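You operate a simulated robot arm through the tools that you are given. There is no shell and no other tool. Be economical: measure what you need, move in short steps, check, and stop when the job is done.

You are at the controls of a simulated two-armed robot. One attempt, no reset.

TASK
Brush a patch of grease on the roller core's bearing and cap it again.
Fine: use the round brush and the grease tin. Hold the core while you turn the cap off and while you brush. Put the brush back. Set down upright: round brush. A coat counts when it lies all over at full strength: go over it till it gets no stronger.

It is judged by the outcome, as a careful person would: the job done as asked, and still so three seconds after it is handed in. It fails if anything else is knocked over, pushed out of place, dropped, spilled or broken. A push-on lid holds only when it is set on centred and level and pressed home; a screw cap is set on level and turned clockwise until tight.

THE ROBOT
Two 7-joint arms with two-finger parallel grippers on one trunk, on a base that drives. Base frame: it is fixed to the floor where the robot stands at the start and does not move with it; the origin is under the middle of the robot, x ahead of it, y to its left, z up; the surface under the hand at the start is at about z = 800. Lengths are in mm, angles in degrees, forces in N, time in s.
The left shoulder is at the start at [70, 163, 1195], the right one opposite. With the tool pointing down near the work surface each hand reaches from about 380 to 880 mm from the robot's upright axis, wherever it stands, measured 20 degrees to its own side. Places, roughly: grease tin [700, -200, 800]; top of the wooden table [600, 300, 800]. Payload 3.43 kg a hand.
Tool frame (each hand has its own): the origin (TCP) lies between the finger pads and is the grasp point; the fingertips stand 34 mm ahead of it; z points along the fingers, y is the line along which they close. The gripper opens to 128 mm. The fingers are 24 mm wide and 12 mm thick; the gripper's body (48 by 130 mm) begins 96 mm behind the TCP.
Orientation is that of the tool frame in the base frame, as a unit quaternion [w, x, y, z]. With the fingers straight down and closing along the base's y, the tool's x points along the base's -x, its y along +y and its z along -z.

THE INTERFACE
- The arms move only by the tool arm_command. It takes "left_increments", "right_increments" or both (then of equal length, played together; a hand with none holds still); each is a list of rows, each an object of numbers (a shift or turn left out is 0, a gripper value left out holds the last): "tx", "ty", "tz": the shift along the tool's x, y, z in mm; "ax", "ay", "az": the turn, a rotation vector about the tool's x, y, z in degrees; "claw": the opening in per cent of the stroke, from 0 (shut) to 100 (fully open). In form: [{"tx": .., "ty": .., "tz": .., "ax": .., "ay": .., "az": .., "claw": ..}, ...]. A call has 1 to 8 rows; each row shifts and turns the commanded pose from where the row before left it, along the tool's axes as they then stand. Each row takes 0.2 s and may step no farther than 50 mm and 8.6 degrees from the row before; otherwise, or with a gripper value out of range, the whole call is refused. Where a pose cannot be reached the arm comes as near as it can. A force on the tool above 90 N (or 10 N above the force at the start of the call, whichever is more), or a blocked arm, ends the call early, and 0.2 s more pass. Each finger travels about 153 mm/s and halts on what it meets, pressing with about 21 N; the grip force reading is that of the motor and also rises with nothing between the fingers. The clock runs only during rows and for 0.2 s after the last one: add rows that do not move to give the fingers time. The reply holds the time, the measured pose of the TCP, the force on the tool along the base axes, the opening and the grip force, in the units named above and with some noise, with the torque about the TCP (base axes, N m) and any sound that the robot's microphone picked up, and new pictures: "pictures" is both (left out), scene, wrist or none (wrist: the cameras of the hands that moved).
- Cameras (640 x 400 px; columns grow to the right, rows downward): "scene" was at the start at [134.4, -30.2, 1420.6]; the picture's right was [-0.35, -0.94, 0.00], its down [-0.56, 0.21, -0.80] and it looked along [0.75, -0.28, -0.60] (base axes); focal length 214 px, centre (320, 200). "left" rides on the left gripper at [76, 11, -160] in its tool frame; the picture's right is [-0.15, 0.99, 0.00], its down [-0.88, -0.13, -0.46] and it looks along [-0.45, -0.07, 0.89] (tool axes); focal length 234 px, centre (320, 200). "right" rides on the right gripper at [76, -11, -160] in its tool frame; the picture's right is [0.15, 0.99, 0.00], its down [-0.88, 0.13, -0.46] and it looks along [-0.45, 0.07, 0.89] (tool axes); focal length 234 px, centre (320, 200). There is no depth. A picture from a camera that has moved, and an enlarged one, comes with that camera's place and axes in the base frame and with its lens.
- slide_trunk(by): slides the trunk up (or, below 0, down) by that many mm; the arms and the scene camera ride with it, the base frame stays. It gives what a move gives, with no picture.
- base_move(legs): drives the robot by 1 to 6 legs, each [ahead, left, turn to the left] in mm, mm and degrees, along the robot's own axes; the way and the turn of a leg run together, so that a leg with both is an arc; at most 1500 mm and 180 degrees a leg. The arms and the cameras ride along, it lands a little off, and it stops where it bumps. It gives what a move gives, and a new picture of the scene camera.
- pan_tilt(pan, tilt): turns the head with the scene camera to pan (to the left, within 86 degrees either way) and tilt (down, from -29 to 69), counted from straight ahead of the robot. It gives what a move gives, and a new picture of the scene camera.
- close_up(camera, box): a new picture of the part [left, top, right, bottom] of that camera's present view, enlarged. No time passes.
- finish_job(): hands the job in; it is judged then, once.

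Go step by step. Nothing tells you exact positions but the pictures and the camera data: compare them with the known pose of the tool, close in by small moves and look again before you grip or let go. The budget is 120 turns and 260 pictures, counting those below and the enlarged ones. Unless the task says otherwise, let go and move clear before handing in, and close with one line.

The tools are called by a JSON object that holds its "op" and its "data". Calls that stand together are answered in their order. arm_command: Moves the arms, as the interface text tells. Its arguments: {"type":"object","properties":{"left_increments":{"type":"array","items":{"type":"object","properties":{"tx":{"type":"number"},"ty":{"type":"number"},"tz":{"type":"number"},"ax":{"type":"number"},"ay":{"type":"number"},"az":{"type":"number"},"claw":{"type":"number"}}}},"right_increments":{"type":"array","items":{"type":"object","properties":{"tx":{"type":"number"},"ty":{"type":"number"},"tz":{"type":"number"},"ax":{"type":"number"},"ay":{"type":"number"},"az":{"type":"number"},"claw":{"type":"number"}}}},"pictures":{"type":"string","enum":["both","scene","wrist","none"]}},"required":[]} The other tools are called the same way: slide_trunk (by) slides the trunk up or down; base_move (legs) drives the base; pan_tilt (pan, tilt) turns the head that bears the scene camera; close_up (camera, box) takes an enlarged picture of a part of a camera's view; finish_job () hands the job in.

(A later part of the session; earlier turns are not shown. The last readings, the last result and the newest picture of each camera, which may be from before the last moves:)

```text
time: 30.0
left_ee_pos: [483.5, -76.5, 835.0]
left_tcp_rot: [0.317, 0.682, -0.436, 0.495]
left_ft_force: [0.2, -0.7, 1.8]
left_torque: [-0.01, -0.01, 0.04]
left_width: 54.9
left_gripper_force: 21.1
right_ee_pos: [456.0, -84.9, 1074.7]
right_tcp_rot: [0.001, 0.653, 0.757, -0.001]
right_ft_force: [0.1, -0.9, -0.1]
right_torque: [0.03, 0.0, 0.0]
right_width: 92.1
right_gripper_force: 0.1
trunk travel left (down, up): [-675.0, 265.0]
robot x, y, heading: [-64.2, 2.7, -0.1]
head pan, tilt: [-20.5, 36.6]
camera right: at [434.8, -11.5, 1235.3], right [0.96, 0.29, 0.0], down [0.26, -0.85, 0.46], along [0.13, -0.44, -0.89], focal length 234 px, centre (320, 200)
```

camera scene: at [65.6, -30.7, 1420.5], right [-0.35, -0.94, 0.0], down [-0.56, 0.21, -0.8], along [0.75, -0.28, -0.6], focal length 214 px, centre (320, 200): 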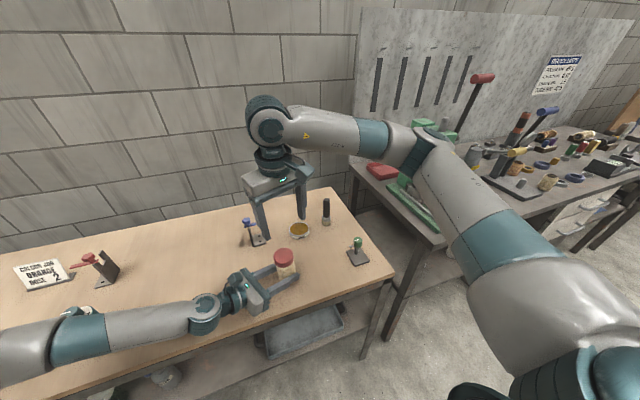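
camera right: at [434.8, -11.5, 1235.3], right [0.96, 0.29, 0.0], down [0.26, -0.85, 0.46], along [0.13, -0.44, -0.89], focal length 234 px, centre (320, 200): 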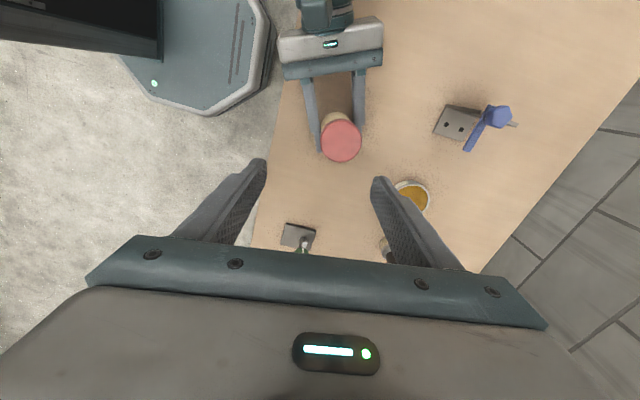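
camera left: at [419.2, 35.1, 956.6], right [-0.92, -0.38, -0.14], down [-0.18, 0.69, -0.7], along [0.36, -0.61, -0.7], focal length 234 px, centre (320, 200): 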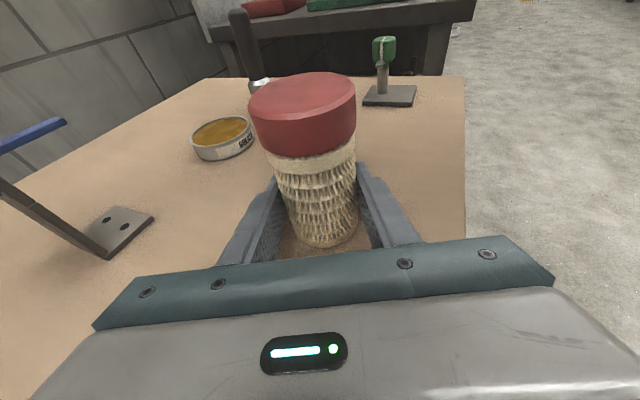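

The clockwise reach is fine (82°). Now I'll move over the cap and descend.

{"op": "arm_command", "data": {"right_increments": [{"tx": 4.9, "ty": 30.6}, {"tz": 30, "claw": 66}, {"tz": 40}, {"tz": 40}, {}], "pictures": "wrist"}}

```text
time: 31.2
left_ee_pos: [483.9, -75.6, 835.1]
left_tcp_rot: [0.316, 0.682, -0.435, 0.496]
left_ft_force: [0.4, -0.5, 2.7]
left_torque: [-0.03, -0.03, 0.02]
left_width: 54.8
left_gripper_force: 21.1
right_ee_pos: [485.5, -75.2, 966.0]
right_tcp_rot: [0.001, 0.652, 0.758, -0.001]
right_ft_force: [-0.6, 0.3, 0.0]
right_torque: [0.01, 0.01, -0.01]
right_width: 84.2
right_gripper_force: 0.0
trunk travel left (down, up): [-675.0, 265.0]
robot x, y, heading: [-67.2, 2.1, 0.1]
head pan, tilt: [-20.5, 36.6]
camera right: at [464.0, -2.4, 1125.4], right [0.96, 0.29, 0.0], down [0.26, -0.85, 0.46], along [0.13, -0.44, -0.89], focal length 234 px, centre (320, 200)
```

right: 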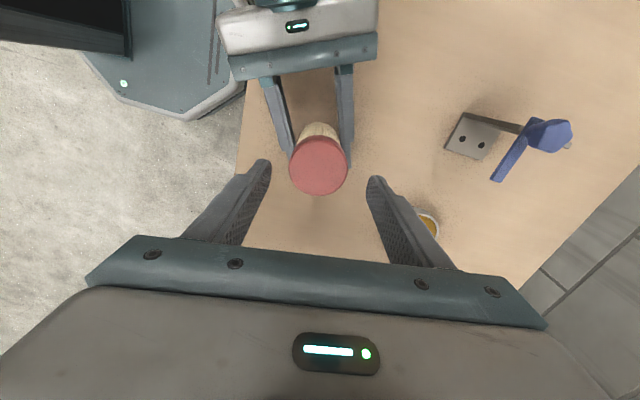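

{"op": "arm_command", "data": {"right_increments": [{"tz": 25}, {"tz": 25}, {"claw": 52}, {"claw": 44}, {"claw": 34}, {}], "pictures": "wrist"}}

```text
time: 32.6
left_ee_pos: [483.6, -76.2, 835.1]
left_tcp_rot: [0.316, 0.682, -0.435, 0.496]
left_ft_force: [5.1, 0.1, 1.0]
left_torque: [0.01, 0.28, 0.02]
left_width: 54.3
left_gripper_force: 21.1
right_ee_pos: [486.3, -77.4, 914.0]
right_tcp_rot: [0.0, 0.653, 0.757, -0.001]
right_ft_force: [-4.6, -0.2, -0.5]
right_torque: [-0.01, 0.09, -0.01]
right_width: 57.9
right_gripper_force: 21.4
trunk travel left (down, up): [-675.0, 265.0]
robot x, y, heading: [-71.9, 2.2, 0.1]
head pan, tilt: [-20.5, 36.6]
camera right: at [463.8, -3.4, 1075.0], right [0.96, 0.29, 0.0], down [0.26, -0.85, 0.46], along [0.13, -0.44, -0.89], focal length 234 px, centre (320, 200)
```

right: 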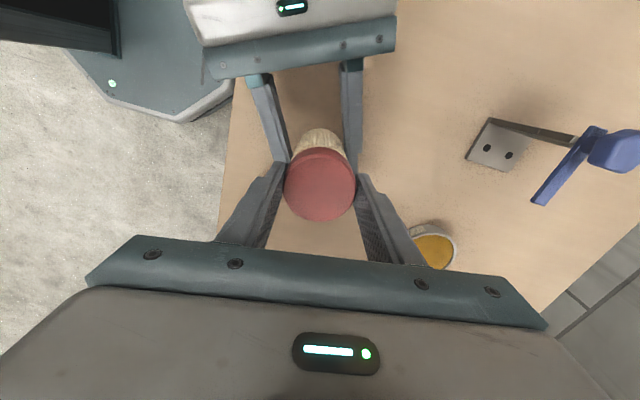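

Good grip with little side load. I'll turn counter-clockwise.

{"op": "arm_command", "data": {"right_increments": [{"ty": -0.7}, {"az": -8}, {"az": -8}, {"az": -8}, {"az": -8}, {"az": -8}, {"az": -8}, {"az": -8}], "pictures": "none"}}

```text
time: 34.4
left_ee_pos: [483.8, -75.4, 834.3]
left_tcp_rot: [0.316, 0.682, -0.435, 0.496]
left_ft_force: [6.8, 5.2, 2.7]
left_torque: [-0.35, 0.19, 0.02]
left_width: 54.5
left_gripper_force: 20.6
right_ee_pos: [484.5, -76.9, 915.2]
right_tcp_rot: [0.0, 0.219, 0.976, -0.001]
right_ft_force: [-5.6, -6.2, 2.3]
right_torque: [-0.15, 0.08, -0.02]
right_width: 57.8
right_gripper_force: 20.9
trunk travel left (down, up): [-675.0, 265.0]
robot x, y, heading: [-67.2, -3.0, -0.0]
head pan, tilt: [-20.5, 36.6]
```

{"op": "arm_command", "data": {"right_increments": [{"tx": 0.3, "ty": -0.8}, {"az": -8, "tz": -0.2}, {"az": -8, "tz": -0.2}, {"az": -8, "tz": -0.2}, {"az": -8, "tz": -0.2}, {"az": -8, "tz": -0.2}, {"az": -8, "tz": -0.2}, {"az": -8, "tz": -0.2}], "pictures": "none"}}

{"op": "close_up", "data": {"camera": "left", "box": [200, 0, 440, 260]}}

```text
time: 36.2
left_ee_pos: [484.3, -76.3, 835.2]
left_tcp_rot: [0.316, 0.682, -0.435, 0.496]
left_ft_force: [8.0, -0.5, 2.0]
left_torque: [0.06, 0.44, 0.05]
left_width: 54.7
left_gripper_force: 20.5
right_ee_pos: [485.2, -76.3, 916.6]
right_tcp_rot: [0.0, -0.264, 0.965, 0.0]
right_ft_force: [-7.2, 0.9, -1.2]
right_torque: [0.05, 0.21, -0.01]
right_width: 57.9
right_gripper_force: 21.1
trunk travel left (down, up): [-675.0, 265.0]
robot x, y, heading: [-69.8, -0.5, -0.0]
head pan, tilt: [-20.5, 36.6]
```

```text
1.54 times, centred on (320, 130) of left
camera zoom: at [419.2, 35.1, 956.6], right [-0.92, -0.38, -0.14], down [-0.18, 0.69, -0.7], along [0.36, -0.61, -0.7], focal length 360 px, centre (320, 308)
```

zoom: 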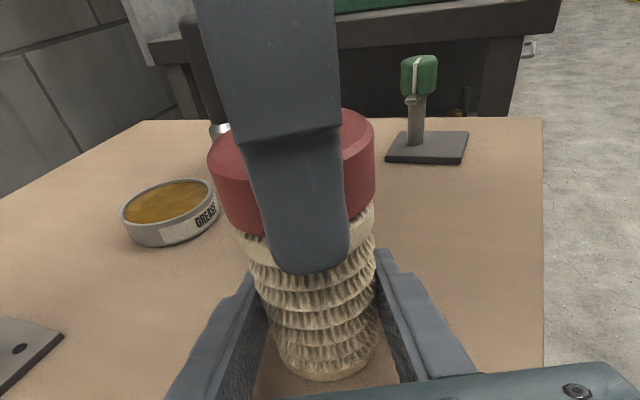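

{"op": "arm_command", "data": {"right_increments": [{"tx": 0.4, "ty": 0.2, "az": -8, "tz": -0.2}, {"az": -8, "tz": -0.2}, {"az": -8, "tz": -0.2}, {"az": -7, "tz": -0.2}, {}, {"claw": 50}, {"claw": 66}, {}], "pictures": "none"}}

{"op": "close_up", "data": {"camera": "left", "box": [200, 0, 440, 260]}}

```text
time: 38.0
left_ee_pos: [482.8, -77.0, 835.5]
left_tcp_rot: [0.317, 0.682, -0.436, 0.495]
left_ft_force: [-1.1, -0.7, 3.4]
left_torque: [0.06, -0.04, -0.01]
left_width: 54.7
left_gripper_force: 21.0
right_ee_pos: [484.2, -75.9, 918.2]
right_tcp_rot: [-0.001, -0.511, 0.859, 0.0]
right_ft_force: [0.5, 0.3, 0.3]
right_torque: [0.0, 0.0, 0.0]
right_width: 84.4
right_gripper_force: 0.0
trunk travel left (down, up): [-675.0, 265.0]
robot x, y, heading: [-67.7, 1.7, -0.3]
head pan, tilt: [-20.5, 36.6]
```

```text
1.54 times, centred on (320, 130) of left
camera zoom: at [418.7, 35.0, 956.6], right [-0.92, -0.37, -0.14], down [-0.18, 0.69, -0.7], along [0.36, -0.61, -0.7], focal length 360 px, centre (320, 308)
```

zoom: 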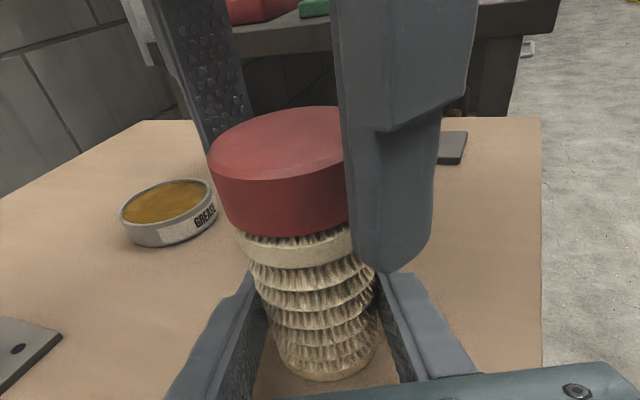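

I'll regrip: the open fingers sweep back clockwise, then close again.

{"op": "arm_command", "data": {"right_increments": [{"az": 8.4}, {"az": 8.4}, {"az": 8.4}, {"az": 8.4}, {"az": 8.4}, {"az": 8.4}, {"az": 8.4}, {"az": 8.4}], "pictures": "none"}}

{"op": "arm_command", "data": {"right_increments": [{"az": 8.4}, {"az": 8.4}, {"az": 8.4}, {"az": 8.4}, {"az": 8.4}, {"az": 8.4}, {"az": 8.4}, {"az": 8.4}], "pictures": "none"}}

{"op": "arm_command", "data": {"right_increments": [{"az": 8.4}, {"az": 8.4}, {"az": 8.4}, {}, {"claw": 52}, {"claw": 44}, {"claw": 34}, {}], "pictures": "wrist"}}

```text
time: 39.8
left_ee_pos: [483.9, -75.5, 834.4]
left_tcp_rot: [0.316, 0.682, -0.435, 0.496]
left_ft_force: [0.3, -0.4, 1.4]
left_torque: [0.04, -0.05, -0.01]
left_width: 54.5
left_gripper_force: 20.6
right_ee_pos: [485.2, -76.2, 917.6]
right_tcp_rot: [0.0, 0.05, 0.999, -0.001]
right_ft_force: [0.1, -0.6, 0.2]
right_torque: [-0.02, -0.01, 0.0]
right_width: 84.6
right_gripper_force: 0.0
trunk travel left (down, up): [-675.0, 265.0]
robot x, y, heading: [-72.0, 3.7, -0.2]
head pan, tilt: [-20.5, 36.6]
```

```text
time: 41.6
left_ee_pos: [484.0, -75.2, 835.0]
left_tcp_rot: [0.317, 0.682, -0.435, 0.496]
left_ft_force: [-0.7, 0.2, 2.0]
left_torque: [0.05, -0.04, 0.02]
left_width: 54.7
left_gripper_force: 21.4
right_ee_pos: [484.9, -77.6, 917.5]
right_tcp_rot: [0.0, 0.595, 0.804, -0.001]
right_ft_force: [-0.1, 1.1, 0.6]
right_torque: [-0.01, 0.0, 0.01]
right_width: 84.3
right_gripper_force: 0.2
trunk travel left (down, up): [-675.0, 265.0]
robot x, y, heading: [-69.0, 0.5, -0.1]
head pan, tilt: [-20.5, 36.6]
```

```text
time: 43.4
left_ee_pos: [484.0, -77.0, 834.2]
left_tcp_rot: [0.316, 0.683, -0.435, 0.495]
left_ft_force: [-6.8, 2.4, 3.1]
left_torque: [-0.14, -0.46, 0.02]
left_width: 54.7
left_gripper_force: 21.0
right_ee_pos: [484.7, -75.8, 918.2]
right_tcp_rot: [0.0, 0.756, 0.655, 0.0]
right_ft_force: [7.5, -2.7, 0.3]
right_torque: [-0.03, -0.23, 0.01]
right_width: 57.7
right_gripper_force: 21.3
trunk travel left (down, up): [-675.0, 265.0]
robot x, y, heading: [-67.4, -1.7, -0.2]
head pan, tilt: [-20.5, 36.6]
camera right: at [484.4, 0.2, 1077.2], right [1.0, 0.0, 0.0], down [0.0, -0.89, 0.46], along [0.0, -0.46, -0.89], focal length 234 px, centre (320, 200)
```

right: 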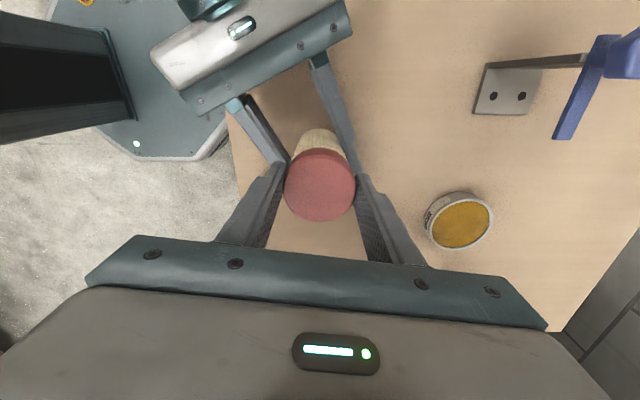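

{"op": "arm_command", "data": {"right_increments": [{"ty": 0.7}, {"az": -8.4, "tz": -0.15}, {"az": -8.4, "tz": -0.15}, {"az": -8.4, "tz": -0.15}, {"az": -8.4, "tz": -0.15}, {"az": -8.4, "tz": -0.15}, {"az": -8.4, "tz": -0.15}, {"az": -8.4, "tz": -0.15}], "pictures": "none"}}

{"op": "arm_command", "data": {"right_increments": [{"az": -8.4, "tz": -0.15}, {"az": -8.4, "tz": -0.15}, {"az": -8.4, "tz": -0.15}, {"az": -8.4, "tz": -0.15}, {"az": -8.4, "tz": -0.15}, {"az": -8.4, "tz": -0.15}], "pictures": "none"}}

{"op": "close_up", "data": {"camera": "left", "box": [200, 0, 440, 260]}}

```text
time: 45.2
left_ee_pos: [484.4, -75.9, 834.9]
left_tcp_rot: [0.315, 0.683, -0.434, 0.496]
left_ft_force: [0.3, 0.2, 0.7]
left_torque: [0.05, 0.01, 0.0]
left_width: 54.7
left_gripper_force: 21.1
right_ee_pos: [485.9, -75.8, 919.0]
right_tcp_rot: [0.0, 0.334, 0.942, -0.001]
right_ft_force: [-0.1, 0.3, 0.0]
right_torque: [0.0, -0.02, -0.03]
right_width: 57.7
right_gripper_force: 21.3
trunk travel left (down, up): [-675.0, 265.0]
robot x, y, heading: [-69.6, 1.5, -0.0]
head pan, tilt: [-20.5, 36.6]
```

```text
time: 46.6
left_ee_pos: [484.3, -76.2, 835.8]
left_tcp_rot: [0.316, 0.682, -0.435, 0.495]
left_ft_force: [0.7, 1.0, 1.9]
left_torque: [0.06, -0.02, -0.04]
left_width: 54.7
left_gripper_force: 21.5
right_ee_pos: [485.0, -77.6, 917.7]
right_tcp_rot: [-0.001, -0.098, 0.995, -0.001]
right_ft_force: [0.0, -0.5, 0.6]
right_torque: [0.02, 0.01, -0.02]
right_width: 57.8
right_gripper_force: 20.6
trunk travel left (down, up): [-675.0, 265.0]
robot x, y, heading: [-70.2, -1.9, -0.2]
head pan, tilt: [-20.5, 36.6]
```

```text
1.54 times, centred on (320, 130) of left
camera zoom: at [419.2, 35.2, 956.5], right [-0.92, -0.38, -0.14], down [-0.18, 0.69, -0.7], along [0.36, -0.61, -0.7], focal length 360 px, centre (320, 308)
```

zoom: 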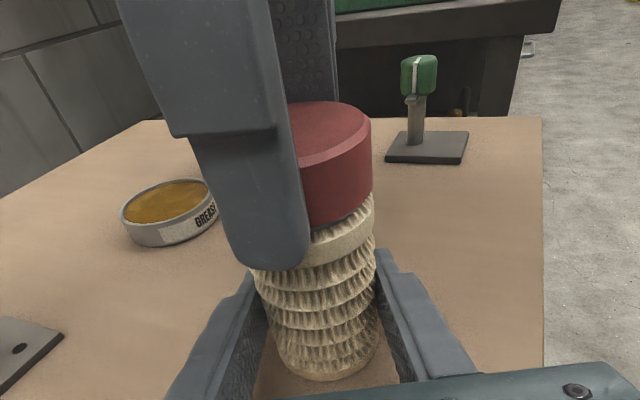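

The forces have dropped to nothing, so the cap seems free. I'll lift gently and look.

{"op": "arm_command", "data": {"right_increments": [{"tz": -3}, {"tz": -4}, {"tz": -8}, {"tz": -15}, {"tz": -25}, {"tz": -30}, {}], "pictures": "both"}}

{"op": "close_up", "data": {"camera": "left", "box": [200, 0, 440, 260]}}

{"op": "close_up", "data": {"camera": "scene", "box": [210, 200, 370, 300]}}

```text
time: 48.2
left_ee_pos: [484.9, -76.8, 834.7]
left_tcp_rot: [0.316, 0.682, -0.435, 0.496]
left_ft_force: [-0.8, 1.0, 1.7]
left_torque: [0.08, 0.03, 0.04]
left_width: 54.8
left_gripper_force: 20.5
right_ee_pos: [483.8, -76.7, 1003.2]
right_tcp_rot: [0.0, -0.097, 0.995, -0.001]
right_ft_force: [0.0, 0.9, -0.1]
right_torque: [-0.03, -0.01, 0.02]
right_width: 57.8
right_gripper_force: 20.9
trunk travel left (down, up): [-675.0, 265.0]
robot x, y, heading: [-72.2, 1.7, 0.1]
head pan, tilt: [-20.5, 36.6]
camera scene: at [65.1, -30.1, 1420.6], right [-0.35, -0.94, 0.0], down [-0.56, 0.21, -0.8], along [0.75, -0.28, -0.6], focal length 214 px, centre (320, 200)
camera right: at [412.8, -101.6, 1163.8], right [-0.33, 0.94, 0.0], down [0.84, 0.3, 0.45], along [0.43, 0.15, -0.89], focal length 234 px, centre (320, 200)
```

scene: 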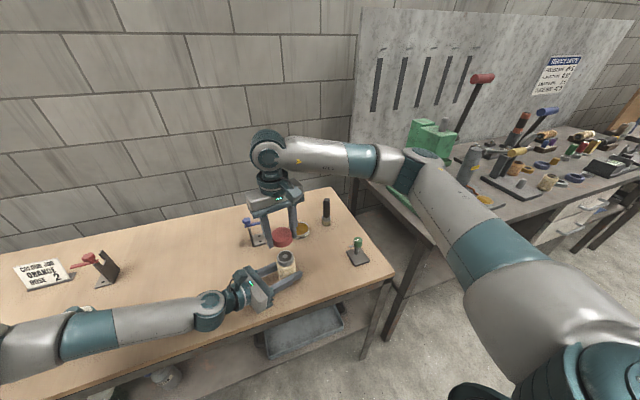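
right: 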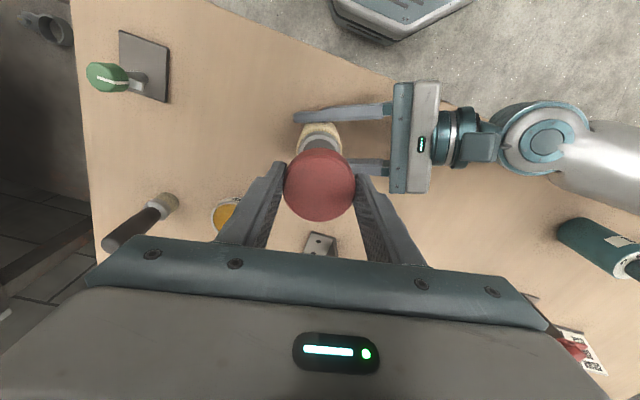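

```text
1.54 times, centred on (320, 130) of left
camera zoom: at [419.0, 35.1, 956.5], right [-0.92, -0.38, -0.14], down [-0.18, 0.69, -0.7], along [0.36, -0.61, -0.7], focal length 360 px, centre (320, 308)
```

zoom: 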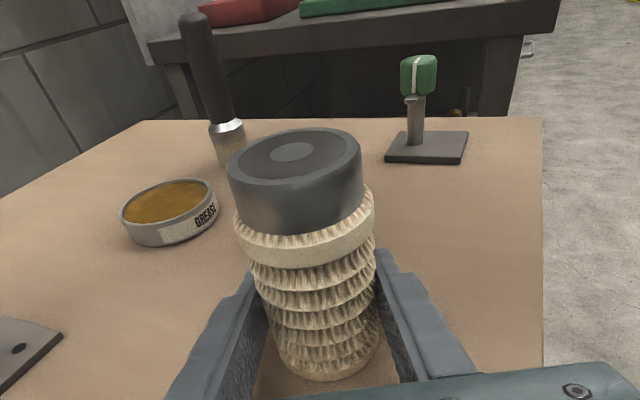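

```text
4.00 times, centred on (290, 250) of scene
camera zoom: at [65.1, -30.1, 1420.6], right [-0.35, -0.94, 0.0], down [-0.56, 0.21, -0.8], along [0.75, -0.28, -0.6], focal length 858 px, centre (440, 0)
```

zoom: 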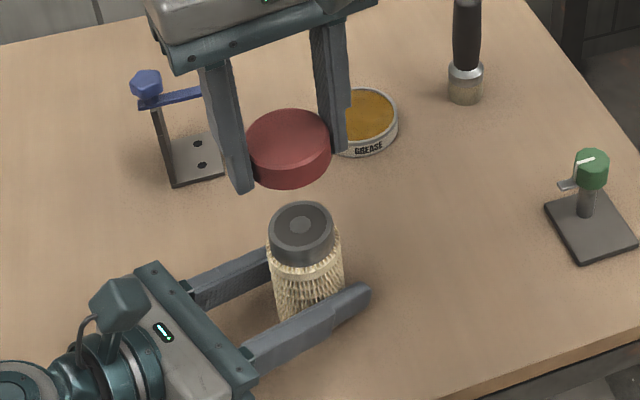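

The cap is off, exposing a grey neck with a round bearing on top. The fingertips reach about 11 mm below the cap's rim, so setting it down now would drop it. I'll rest the cap back on the neck, regrip it 9 mm higher and lift again.

{"op": "arm_command", "data": {"right_increments": [{"tz": 30}, {"tz": 25}, {"tz": 15}, {"tz": 8}, {"tz": 4}, {"tz": 2}, {}], "pictures": "none"}}

{"op": "close_up", "data": {"camera": "left", "box": [200, 0, 440, 260]}}

```text
time: 49.8
left_ee_pos: [484.7, -76.2, 833.3]
left_tcp_rot: [0.316, 0.682, -0.435, 0.496]
left_ft_force: [0.4, 0.0, 0.6]
left_torque: [0.03, 0.07, -0.01]
left_width: 54.7
left_gripper_force: 21.2
right_ee_pos: [484.9, -76.4, 920.1]
right_tcp_rot: [0.0, -0.096, 0.995, 0.0]
right_ft_force: [-0.3, 0.9, 0.3]
right_torque: [0.01, 0.03, -0.01]
right_width: 57.6
right_gripper_force: 21.3
trunk travel left (down, up): [-675.0, 265.0]
robot x, y, heading: [-67.0, -0.3, -0.3]
head pan, tilt: [-20.5, 36.6]
```

```text
1.54 times, centred on (320, 130) of left
camera zoom: at [419.2, 35.1, 956.5], right [-0.92, -0.38, -0.14], down [-0.18, 0.69, -0.7], along [0.36, -0.61, -0.7], focal length 360 px, centre (320, 308)
```

zoom: 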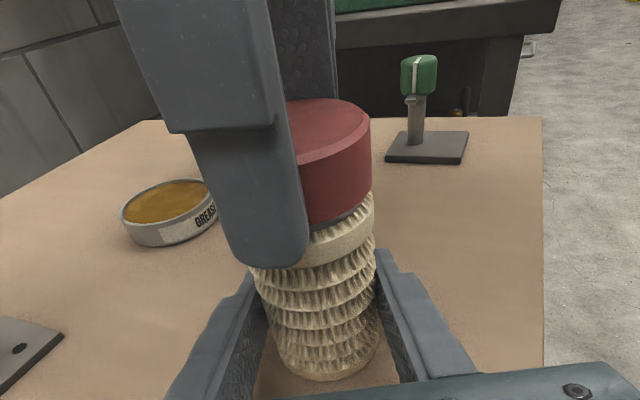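

{"op": "arm_command", "data": {"right_increments": [{"tz": 1.5}, {"tz": 1}, {"claw": 48}, {"claw": 52}, {"tz": -9}, {}, {"claw": 44}, {"claw": 34}], "pictures": "none"}}

{"op": "arm_command", "data": {"right_increments": [{}, {"tz": -5}, {"tz": -20}, {"tz": -30}, {"tz": -30}, {}], "pictures": "none"}}

{"op": "close_up", "data": {"camera": "scene", "box": [210, 200, 370, 300]}}

```text
time: 51.6
left_ee_pos: [484.8, -76.8, 834.8]
left_tcp_rot: [0.316, 0.682, -0.435, 0.495]
left_ft_force: [1.2, -1.5, 0.1]
left_torque: [0.08, 0.07, 0.0]
left_width: 54.7
left_gripper_force: 20.7
right_ee_pos: [485.2, -76.0, 926.1]
right_tcp_rot: [-0.001, -0.096, 0.995, 0.0]
right_ft_force: [-1.7, 1.1, 0.3]
right_torque: [0.09, 0.08, 0.02]
right_width: 57.6
right_gripper_force: 20.7
trunk travel left (down, up): [-675.0, 265.0]
robot x, y, heading: [-72.2, -0.5, -0.2]
head pan, tilt: [-20.5, 36.6]
```

```text
time: 53.0
left_ee_pos: [485.3, -76.0, 832.9]
left_tcp_rot: [0.317, 0.682, -0.435, 0.495]
left_ft_force: [0.4, 0.0, -0.4]
left_torque: [0.01, -0.02, -0.01]
left_width: 38.4
left_gripper_force: 0.1
right_ee_pos: [486.6, -76.7, 1011.8]
right_tcp_rot: [0.0, -0.096, 0.995, -0.001]
right_ft_force: [0.5, -0.2, -1.2]
right_torque: [0.0, 0.03, -0.03]
right_width: 57.6
right_gripper_force: 20.9
trunk travel left (down, up): [-675.0, 265.0]
robot x, y, heading: [-69.2, 0.6, -0.0]
head pan, tilt: [-20.5, 36.6]
```

```text
4.00 times, centred on (290, 250) of scene
camera zoom: at [65.8, -30.4, 1420.5], right [-0.35, -0.94, 0.0], down [-0.56, 0.21, -0.8], along [0.75, -0.28, -0.6], focal length 858 px, centre (440, 0)
```

zoom: 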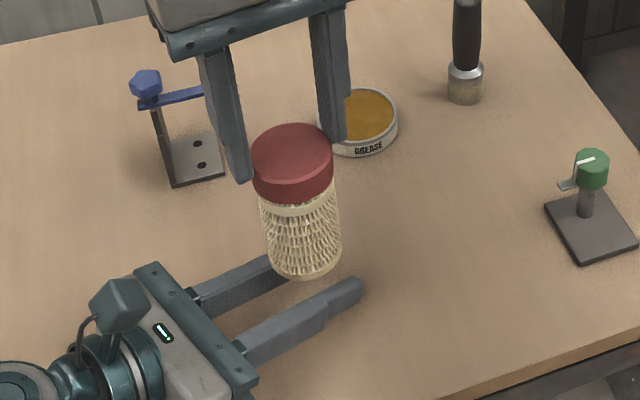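

The cap caught the thread again and the core came up with it, though the right hand holds it securely. I'll open the left hand, lower the core back to the table and regrip it with the left.

{"op": "arm_command", "data": {"left_increments": [{"claw": 50}, {"claw": 66}, {}, {}, {}, {}, {}, {}], "right_increments": [{}, {}, {}, {"tz": 25}, {"tz": 25}, {"tz": 20}, {"tz": 10}, {}], "pictures": "wrist"}}

{"op": "close_up", "data": {"camera": "scene", "box": [210, 200, 370, 300]}}

```text
time: 54.8
left_ee_pos: [484.3, -76.5, 835.0]
left_tcp_rot: [0.316, 0.681, -0.436, 0.495]
left_ft_force: [0.8, -0.1, 0.2]
left_torque: [0.01, -0.01, -0.02]
left_width: 84.4
left_gripper_force: 0.1
right_ee_pos: [485.2, -77.7, 933.1]
right_tcp_rot: [0.002, -0.097, 0.995, 0.0]
right_ft_force: [3.7, -3.9, 22.1]
right_torque: [-0.11, -0.25, -0.02]
right_width: 57.1
right_gripper_force: 21.4
trunk travel left (down, up): [-675.0, 265.0]
robot x, y, heading: [-70.5, 0.2, -0.1]
head pan, tilt: [-20.5, 36.6]
camera right: at [412.5, -102.2, 1093.0], right [-0.33, 0.94, 0.0], down [0.84, 0.3, 0.46], along [0.43, 0.15, -0.89], focal length 234 px, centre (320, 200)
camera left: at [418.3, 34.8, 957.3], right [-0.92, -0.38, -0.14], down [-0.18, 0.69, -0.7], along [0.36, -0.61, -0.7], focal length 234 px, centre (320, 200)
```

right: 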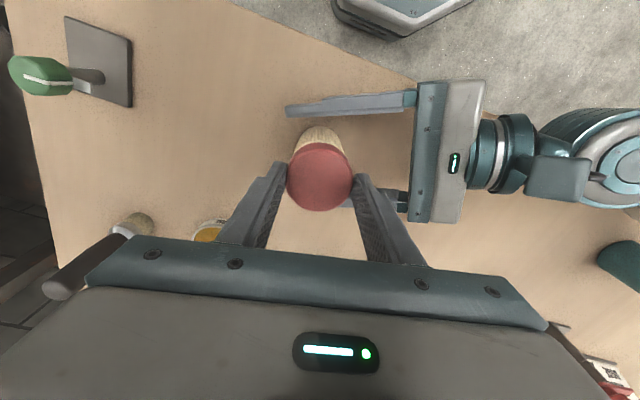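
left: 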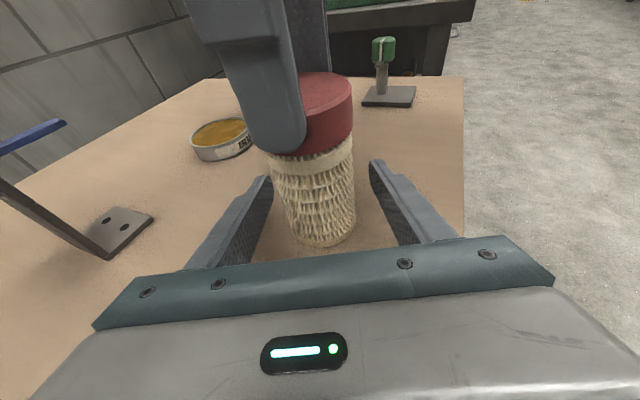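

```text
4.00 times, centred on (290, 250) of scene
camera zoom: at [63.6, -30.5, 1420.9], right [-0.35, -0.94, 0.0], down [-0.56, 0.21, -0.8], along [0.75, -0.28, -0.6], focal length 858 px, centre (440, 0)
```

zoom: 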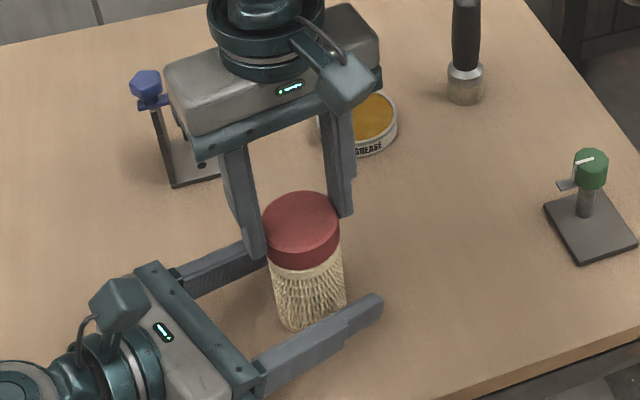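

The core is back on the table. I'll ease the downward push and regrip with the left hand.

{"op": "arm_command", "data": {"left_increments": [{}, {"claw": 50}, {"claw": 42}, {"claw": 30}, {}, {}], "right_increments": [{"tz": -2}, {}, {}, {}, {}, {}], "pictures": "none"}}

{"op": "close_up", "data": {"camera": "left", "box": [200, 0, 440, 260]}}

```text
time: 56.2
left_ee_pos: [483.9, -76.2, 835.9]
left_tcp_rot: [0.316, 0.682, -0.435, 0.496]
left_ft_force: [4.9, 1.0, -0.4]
left_torque: [0.07, 0.22, 0.01]
left_width: 54.5
left_gripper_force: 20.8
right_ee_pos: [484.4, -75.8, 932.6]
right_tcp_rot: [-0.001, -0.097, 0.995, -0.001]
right_ft_force: [-4.4, -1.0, 8.6]
right_torque: [-0.07, 0.18, 0.0]
right_width: 57.3
right_gripper_force: 21.2
trunk travel left (down, up): [-675.0, 265.0]
robot x, y, heading: [-71.7, 0.4, 0.2]
head pan, tilt: [-20.5, 36.6]
```

```text
1.54 times, centred on (320, 130) of left
camera zoom: at [418.9, 35.3, 956.7], right [-0.92, -0.38, -0.14], down [-0.18, 0.69, -0.7], along [0.36, -0.61, -0.7], focal length 360 px, centre (320, 308)
```

zoom: 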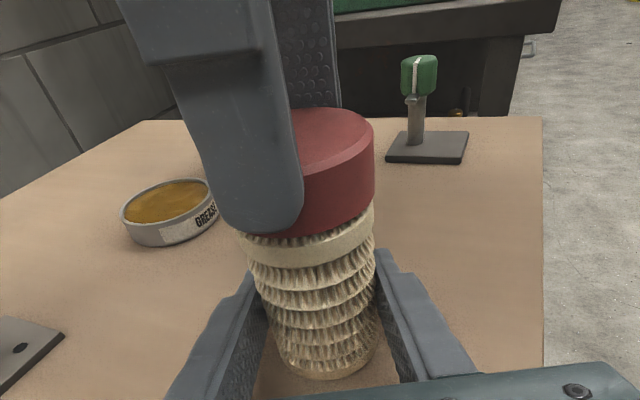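

The core is regripped and the right fingertips are level with the cap's rim. I'll turn counter-clockwise again with a slight upward ease.

{"op": "arm_command", "data": {"right_increments": [{"tz": -1}, {"az": -8.4, "tz": -0.15}, {"az": -8.4, "tz": -0.15}, {"az": -8.4, "tz": -0.15}, {"az": -8.4, "tz": -0.15}, {"az": -8.4, "tz": -0.15}, {"az": -7, "tz": -0.15}, {}], "pictures": "none"}}

{"op": "arm_command", "data": {"right_increments": [{"tz": -1.5}, {"tz": -1.5}], "pictures": "none"}}

{"op": "close_up", "data": {"camera": "left", "box": [200, 0, 440, 260]}}

```text
time: 58.0
left_ee_pos: [485.4, -77.5, 834.2]
left_tcp_rot: [0.316, 0.682, -0.435, 0.496]
left_ft_force: [3.9, 3.7, 0.7]
left_torque: [-0.12, 0.05, 0.51]
left_width: 54.7
left_gripper_force: 21.5
right_ee_pos: [484.0, -76.8, 935.4]
right_tcp_rot: [-0.001, -0.501, 0.865, -0.001]
right_ft_force: [-3.7, -3.5, -2.1]
right_torque: [-0.21, 0.29, -0.54]
right_width: 57.5
right_gripper_force: 21.6
trunk travel left (down, up): [-675.0, 265.0]
robot x, y, heading: [-70.6, -0.9, 0.0]
head pan, tilt: [-20.5, 36.6]
```

```text
time: 58.6
left_ee_pos: [483.4, -78.5, 835.7]
left_tcp_rot: [0.317, 0.681, -0.435, 0.496]
left_ft_force: [1.9, 4.9, 12.1]
left_torque: [-0.14, 0.1, 0.27]
left_width: 54.8
left_gripper_force: 20.9
right_ee_pos: [484.5, -77.4, 937.5]
right_tcp_rot: [-0.001, -0.5, 0.866, -0.001]
right_ft_force: [-1.5, -4.2, -12.3]
right_torque: [-0.35, -0.02, -0.26]
right_width: 57.8
right_gripper_force: 20.8
trunk travel left (down, up): [-675.0, 265.0]
robot x, y, heading: [-72.8, 2.0, -0.1]
head pan, tilt: [-20.5, 36.6]
```

```text
1.54 times, centred on (320, 130) of left
camera zoom: at [419.4, 34.8, 957.6], right [-0.92, -0.38, -0.14], down [-0.18, 0.69, -0.7], along [0.36, -0.61, -0.7], focal length 360 px, centre (320, 308)
```

zoom: 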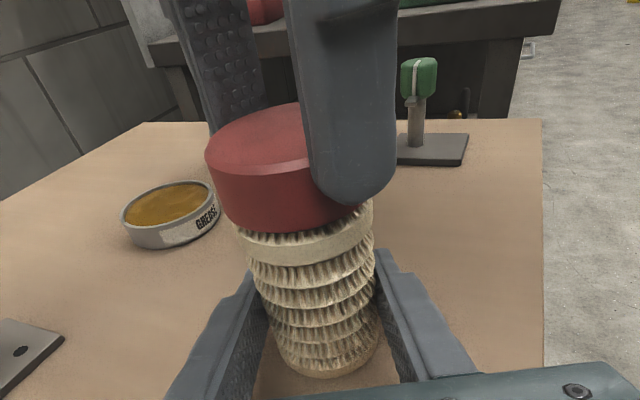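

The cap still holds the thread and the grip is high. I'll release, go 8 mm lower, sweep back clockwise and unscrew with a full stroke.

{"op": "arm_command", "data": {"right_increments": [{"tz": 3}, {"claw": 50}, {"claw": 66}, {"tz": 8}, {"az": 8.4}, {"az": 8.4}, {"az": 8.4}, {"az": 8.4}], "pictures": "none"}}

{"op": "arm_command", "data": {"right_increments": [{"az": 8.4}, {"az": 8.4}, {"az": 8.4}, {"az": 8.4}, {"az": 8.4}, {"az": 8.4}, {"az": 8.4}, {"az": 8.4}], "pictures": "none"}}

{"op": "arm_command", "data": {"right_increments": [{"az": 8.4}, {"az": 8.4}, {"az": 8.4}, {"az": 8.4}, {"az": 8.4}, {"az": 8.4}, {"az": 4}, {}], "pictures": "wrist"}}

{"op": "close_up", "data": {"camera": "left", "box": [200, 0, 440, 260]}}

```text
time: 60.4
left_ee_pos: [484.4, -75.7, 833.8]
left_tcp_rot: [0.316, 0.682, -0.435, 0.496]
left_ft_force: [-0.6, 0.1, -2.0]
left_torque: [-0.02, -0.01, 0.01]
left_width: 54.8
left_gripper_force: 20.8
right_ee_pos: [485.3, -77.1, 926.0]
right_tcp_rot: [-0.001, -0.229, 0.974, -0.001]
right_ft_force: [-0.6, -0.6, 1.1]
right_torque: [0.0, -0.03, -0.02]
right_width: 84.5
right_gripper_force: 0.1
trunk travel left (down, up): [-675.0, 265.0]
robot x, y, heading: [-68.8, 1.4, 0.3]
head pan, tilt: [-20.5, 36.6]
```

```text
time: 62.2
left_ee_pos: [482.9, -76.3, 834.4]
left_tcp_rot: [0.316, 0.682, -0.435, 0.496]
left_ft_force: [-0.3, 0.2, -2.1]
left_torque: [-0.03, 0.0, 0.02]
left_width: 54.8
left_gripper_force: 21.3
right_ee_pos: [485.3, -76.6, 927.0]
right_tcp_rot: [0.0, 0.349, 0.937, -0.001]
right_ft_force: [0.1, -0.6, -0.1]
right_torque: [-0.01, 0.02, 0.02]
right_width: 84.6
right_gripper_force: 0.1
trunk travel left (down, up): [-675.0, 265.0]
robot x, y, heading: [-66.9, 0.8, 0.4]
head pan, tilt: [-20.5, 36.6]
```

```text
time: 64.0
left_ee_pos: [484.3, -77.0, 834.1]
left_tcp_rot: [0.317, 0.682, -0.436, 0.495]
left_ft_force: [0.5, 0.3, -1.9]
left_torque: [0.0, -0.02, -0.02]
left_width: 54.8
left_gripper_force: 20.7
right_ee_pos: [485.6, -76.9, 926.5]
right_tcp_rot: [0.0, 0.739, 0.674, -0.001]
right_ft_force: [0.5, -0.4, 0.5]
right_torque: [0.0, -0.01, 0.0]
right_width: 84.4
right_gripper_force: 0.1
trunk travel left (down, up): [-675.0, 265.0]
robot x, y, heading: [-70.1, 2.4, 0.0]
head pan, tilt: [-20.5, 36.6]
camera right: at [481.4, -0.1, 1086.7], right [1.0, 0.06, 0.0], down [0.05, -0.89, 0.46], along [0.03, -0.46, -0.89], focal length 234 px, centre (320, 200)
```

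right: 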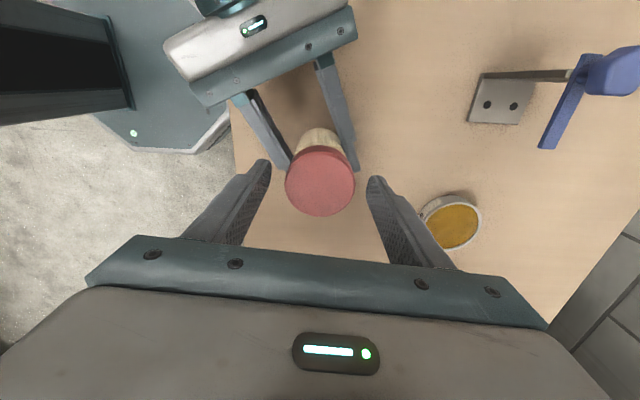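

```text
1.54 times, centred on (320, 130) of left
camera zoom: at [419.3, 35.1, 956.4], right [-0.92, -0.38, -0.14], down [-0.18, 0.69, -0.7], along [0.36, -0.61, -0.7], focal length 360 px, centre (320, 308)
```

zoom: 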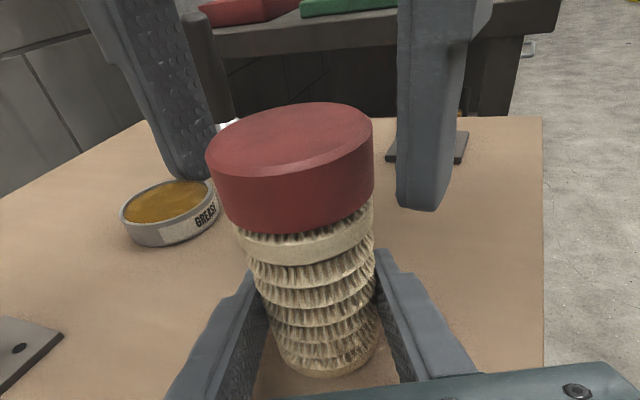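

{"op": "arm_command", "data": {"right_increments": [{"tz": 2}, {"claw": 50}, {"claw": 44}, {"claw": 34}, {}, {"az": -8.4}, {"az": -8.4}, {"az": -8.4}], "pictures": "none"}}

{"op": "arm_command", "data": {"right_increments": [{"az": -8.4}, {"az": -8.4}, {"az": -8.4}, {"az": -8.4}, {"az": -8.4}, {"az": -8.4}, {"az": -8.4}, {"az": -8.4}], "pictures": "none"}}

```text
time: 65.8
left_ee_pos: [484.0, -75.5, 834.6]
left_tcp_rot: [0.316, 0.682, -0.435, 0.496]
left_ft_force: [3.0, 3.8, -0.7]
left_torque: [-0.22, 0.23, 0.32]
left_width: 55.1
left_gripper_force: 20.7
right_ee_pos: [486.5, -77.3, 925.0]
right_tcp_rot: [0.0, 0.571, 0.821, -0.001]
right_ft_force: [-3.8, -3.4, -0.1]
right_torque: [-0.16, 0.08, -0.28]
right_width: 57.3
right_gripper_force: 20.4
trunk travel left (down, up): [-675.0, 265.0]
robot x, y, heading: [-66.7, 1.6, -0.0]
head pan, tilt: [-20.5, 36.6]
```

```text
time: 67.6
left_ee_pos: [485.8, -73.6, 834.7]
left_tcp_rot: [0.314, 0.683, -0.434, 0.496]
left_ft_force: [19.0, 21.1, -3.3]
left_torque: [-0.58, 0.5, 0.74]
left_width: 57.2
left_gripper_force: 21.5
right_ee_pos: [484.4, -77.5, 925.6]
right_tcp_rot: [0.001, 0.023, 1.0, -0.001]
right_ft_force: [-15.5, -20.7, 11.3]
right_torque: [-1.13, 0.59, -0.74]
right_width: 56.6
right_gripper_force: 20.8
trunk travel left (down, up): [-675.0, 265.0]
robot x, y, heading: [-65.6, -2.2, -0.1]
head pan, tilt: [-20.5, 36.6]
```

Side forces and torque rose to about 20 N and 0.7 N m. I'll look before continuing.

{"op": "close_up", "data": {"camera": "left", "box": [200, 0, 440, 260]}}

{"op": "close_up", "data": {"camera": "scene", "box": [210, 200, 370, 300]}}

{"op": "close_up", "data": {"camera": "right", "box": [220, 80, 420, 260]}}

```text
1.54 times, centred on (320, 130) of left
camera zoom: at [420.2, 36.4, 956.3], right [-0.91, -0.38, -0.14], down [-0.18, 0.69, -0.7], along [0.36, -0.61, -0.7], focal length 360 px, centre (320, 308)
```

zoom: 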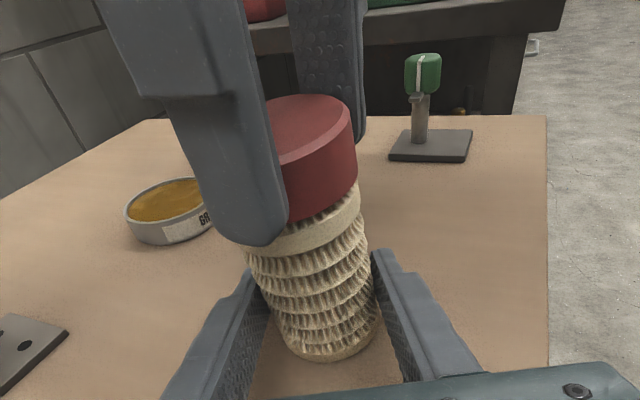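

```text
4.00 times, centred on (290, 250) of scene
camera zoom: at [64.7, -30.0, 1420.8], right [-0.35, -0.94, 0.0], down [-0.56, 0.21, -0.8], along [0.75, -0.28, -0.6], focal length 858 px, centre (440, 0)
```

zoom: 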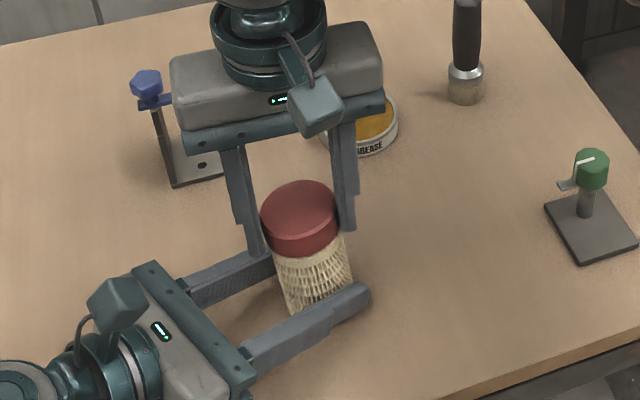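

```text
2.22 times, centred on (320, 170) of right
camera zoom: at [409.3, -84.8, 1085.8], right [-0.1, 0.99, 0.0], down [0.89, 0.09, 0.46], along [0.45, 0.04, -0.89], focal length 520 px, centre (320, 267)
```

zoom: 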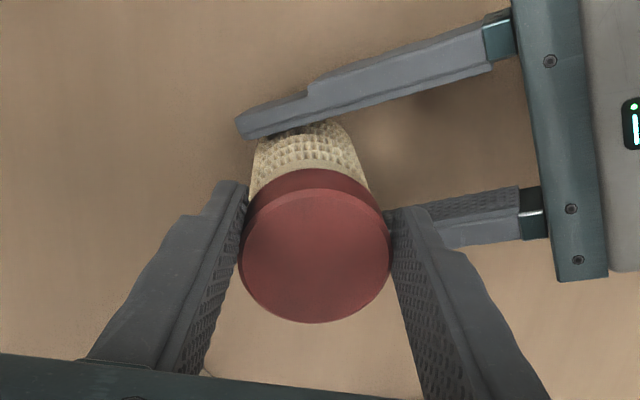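

The core is leaning again, with the cap turning the whole core inside the left grip. I'll release the right hand, rise and inspect.

{"op": "arm_command", "data": {"right_increments": [{"claw": 45}, {"claw": 66}, {"tz": -20}, {"tz": -40}, {}], "pictures": "none"}}

{"op": "close_up", "data": {"camera": "left", "box": [200, 0, 440, 260]}}

{"op": "close_up", "data": {"camera": "scene", "box": [230, 225, 330, 288]}}

```text
time: 68.8
left_ee_pos: [484.4, -75.6, 834.9]
left_tcp_rot: [0.316, 0.682, -0.435, 0.496]
left_ft_force: [0.1, -0.2, -0.2]
left_torque: [0.0, 0.03, 0.02]
left_width: 54.8
left_gripper_force: 20.9
right_ee_pos: [483.9, -77.7, 984.9]
right_tcp_rot: [-0.001, 0.024, 1.0, -0.001]
right_ft_force: [0.1, -0.3, 0.0]
right_torque: [-0.03, -0.01, -0.01]
right_width: 84.4
right_gripper_force: 0.0
trunk travel left (down, up): [-675.0, 265.0]
robot x, y, heading: [-69.9, -1.8, -0.1]
head pan, tilt: [-20.5, 36.6]
```

```text
1.54 times, centred on (320, 130) of left
camera zoom: at [419.3, 34.9, 956.3], right [-0.92, -0.38, -0.14], down [-0.18, 0.69, -0.7], along [0.36, -0.61, -0.7], focal length 360 px, centre (320, 308)
```

zoom: 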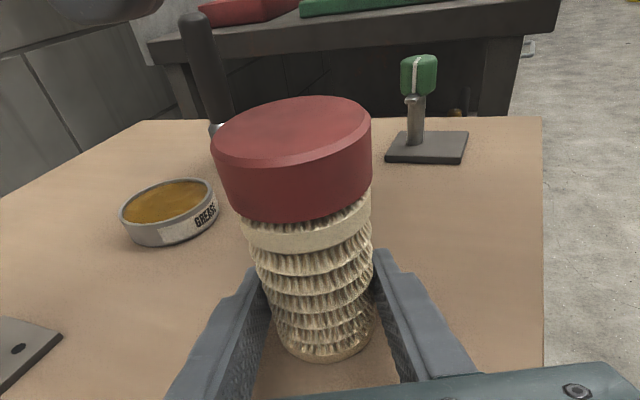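

```text
6.35 times, centred on (280, 256) of scene
camera zoom: at [65.5, -30.4, 1420.5], right [-0.35, -0.94, 0.0], down [-0.56, 0.21, -0.8], along [0.75, -0.28, -0.6], focal length 1362 px, centre (574, -159)
```

zoom: 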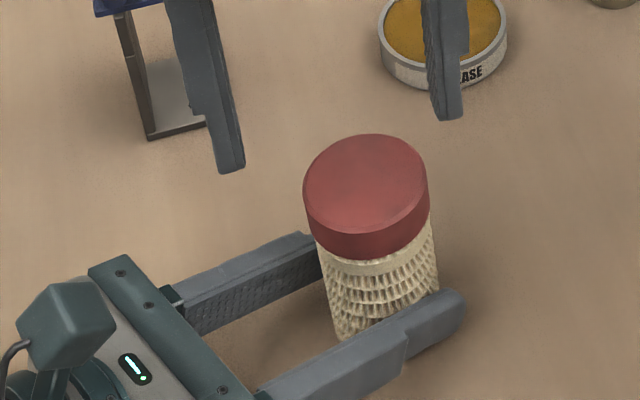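

The core leans about 8° and is slightly lifted. I'll let it settle by opening the left hand a little, then look.

{"op": "arm_command", "data": {"left_increments": [{"claw": 47}, {"claw": 53}, {}, {}], "pictures": "wrist"}}

{"op": "close_up", "data": {"camera": "scene", "box": [230, 225, 330, 288]}}

{"op": "close_up", "data": {"camera": "right", "box": [220, 80, 420, 260]}}

```text
time: 69.8
left_ee_pos: [483.6, -75.2, 834.5]
left_tcp_rot: [0.316, 0.682, -0.435, 0.496]
left_ft_force: [0.8, 0.1, -0.9]
left_torque: [-0.04, -0.04, -0.01]
left_width: 67.8
left_gripper_force: 0.0
right_ee_pos: [484.9, -75.6, 985.7]
right_tcp_rot: [0.001, 0.024, 1.0, 0.0]
right_ft_force: [-0.5, 0.0, -0.1]
right_torque: [0.01, 0.01, 0.02]
right_width: 84.4
right_gripper_force: 0.1
trunk travel left (down, up): [-675.0, 265.0]
robot x, y, heading: [-66.8, -1.7, -0.3]
head pan, tilt: [-20.5, 36.6]
camera left: at [419.3, 35.1, 956.5], right [-0.92, -0.38, -0.14], down [-0.18, 0.69, -0.7], along [0.36, -0.61, -0.7], focal length 234 px, centre (320, 200)
```

left: 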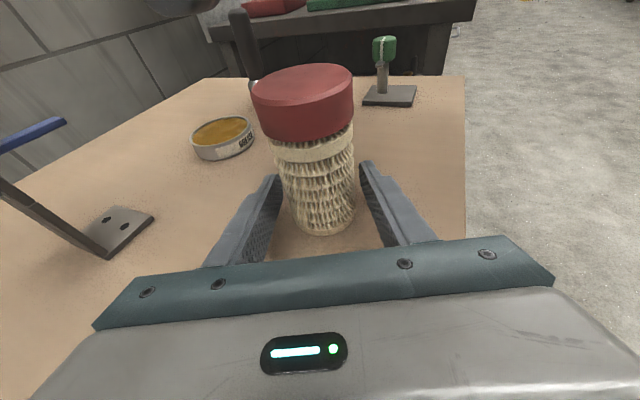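

```text
6.35 times, centred on (280, 256) of scene
camera zoom: at [65.3, -30.2, 1420.6], right [-0.35, -0.94, 0.0], down [-0.56, 0.21, -0.8], along [0.75, -0.28, -0.6], focal length 1362 px, centre (574, -159)
```

zoom: 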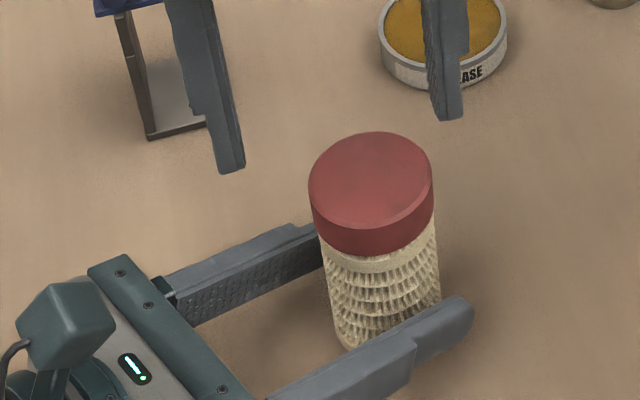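

```text
2.22 times, centred on (320, 170) of right
camera zoom: at [408.2, -83.9, 1145.0], right [-0.1, 0.99, 0.0], down [0.89, 0.09, 0.46], along [0.45, 0.04, -0.89], focal length 520 px, centre (320, 267)
```

zoom: 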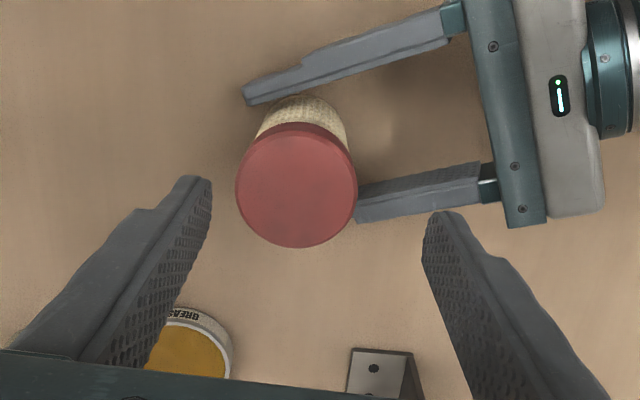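

The core stands upright at about (488, -87). I'll advance the left hand 12 mm, regrip, and centre the right hand over it.

{"op": "arm_command", "data": {"left_increments": [{"tx": 3.7, "ty": 1, "tz": 11.4}, {}, {"claw": 45}, {"claw": 36}, {"claw": 30}, {}, {}, {}], "right_increments": [{"tx": -4, "ty": -10.3}, {"az": 8.4}, {"az": 8.4}, {"az": 8.4}, {"az": 8.4}, {"az": 8.4}, {"az": 8.4}, {"az": 8.4}], "pictures": "none"}}

{"op": "arm_command", "data": {"right_increments": [{"az": 8.4}, {"az": 8.4}, {"az": 8.4}, {"az": 8.4}, {}], "pictures": "wrist"}}

{"op": "close_up", "data": {"camera": "left", "box": [200, 0, 440, 260]}}

```text
time: 71.6
left_ee_pos: [488.6, -86.9, 833.7]
left_tcp_rot: [0.316, 0.682, -0.435, 0.496]
left_ft_force: [-0.5, -0.2, -0.6]
left_torque: [-0.08, -0.04, -0.05]
left_width: 54.9
left_gripper_force: 21.4
right_ee_pos: [487.8, -86.5, 984.6]
right_tcp_rot: [-0.001, 0.513, 0.859, 0.0]
right_ft_force: [0.4, 0.0, 0.0]
right_torque: [0.01, 0.02, 0.01]
right_width: 84.5
right_gripper_force: 0.0
trunk travel left (down, up): [-675.0, 265.0]
robot x, y, heading: [-70.8, -1.1, 0.0]
head pan, tilt: [-20.5, 36.6]
```

```text
time: 72.8
left_ee_pos: [488.5, -87.0, 834.6]
left_tcp_rot: [0.316, 0.682, -0.435, 0.496]
left_ft_force: [-0.4, -0.2, -0.8]
left_torque: [-0.03, -0.01, -0.01]
left_width: 54.7
left_gripper_force: 20.7
right_ee_pos: [488.4, -86.9, 985.5]
right_tcp_rot: [0.0, 0.739, 0.674, -0.001]
right_ft_force: [0.2, 0.1, -0.9]
right_torque: [-0.05, -0.02, -0.02]
right_width: 84.3
right_gripper_force: 0.0
trunk travel left (down, up): [-675.0, 265.0]
robot x, y, heading: [-70.0, 0.3, -0.1]
head pan, tilt: [-20.5, 36.6]
camera right: at [484.5, -10.4, 1144.7], right [1.0, 0.06, 0.0], down [0.05, -0.89, 0.46], along [0.03, -0.46, -0.89], focal length 234 px, centre (320, 200)
```

right: 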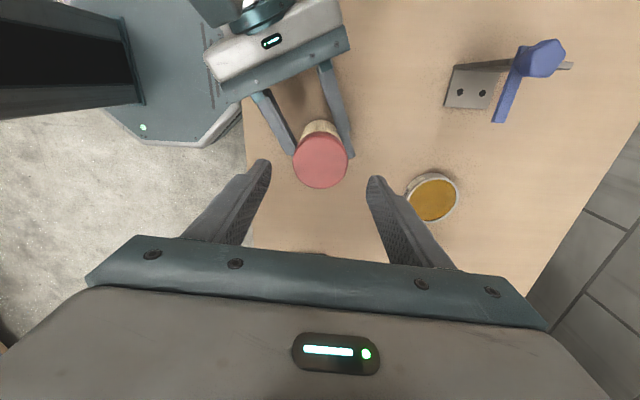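

```text
1.54 times, centred on (320, 130) of left
camera zoom: at [423.5, 23.9, 956.3], right [-0.92, -0.38, -0.14], down [-0.18, 0.69, -0.7], along [0.36, -0.61, -0.7], focal length 360 px, centre (320, 308)
```

zoom: 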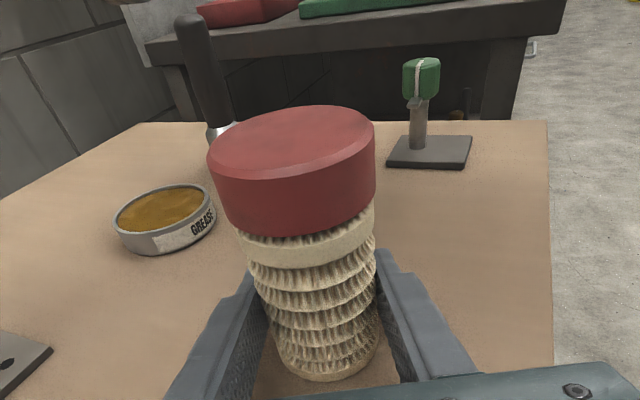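

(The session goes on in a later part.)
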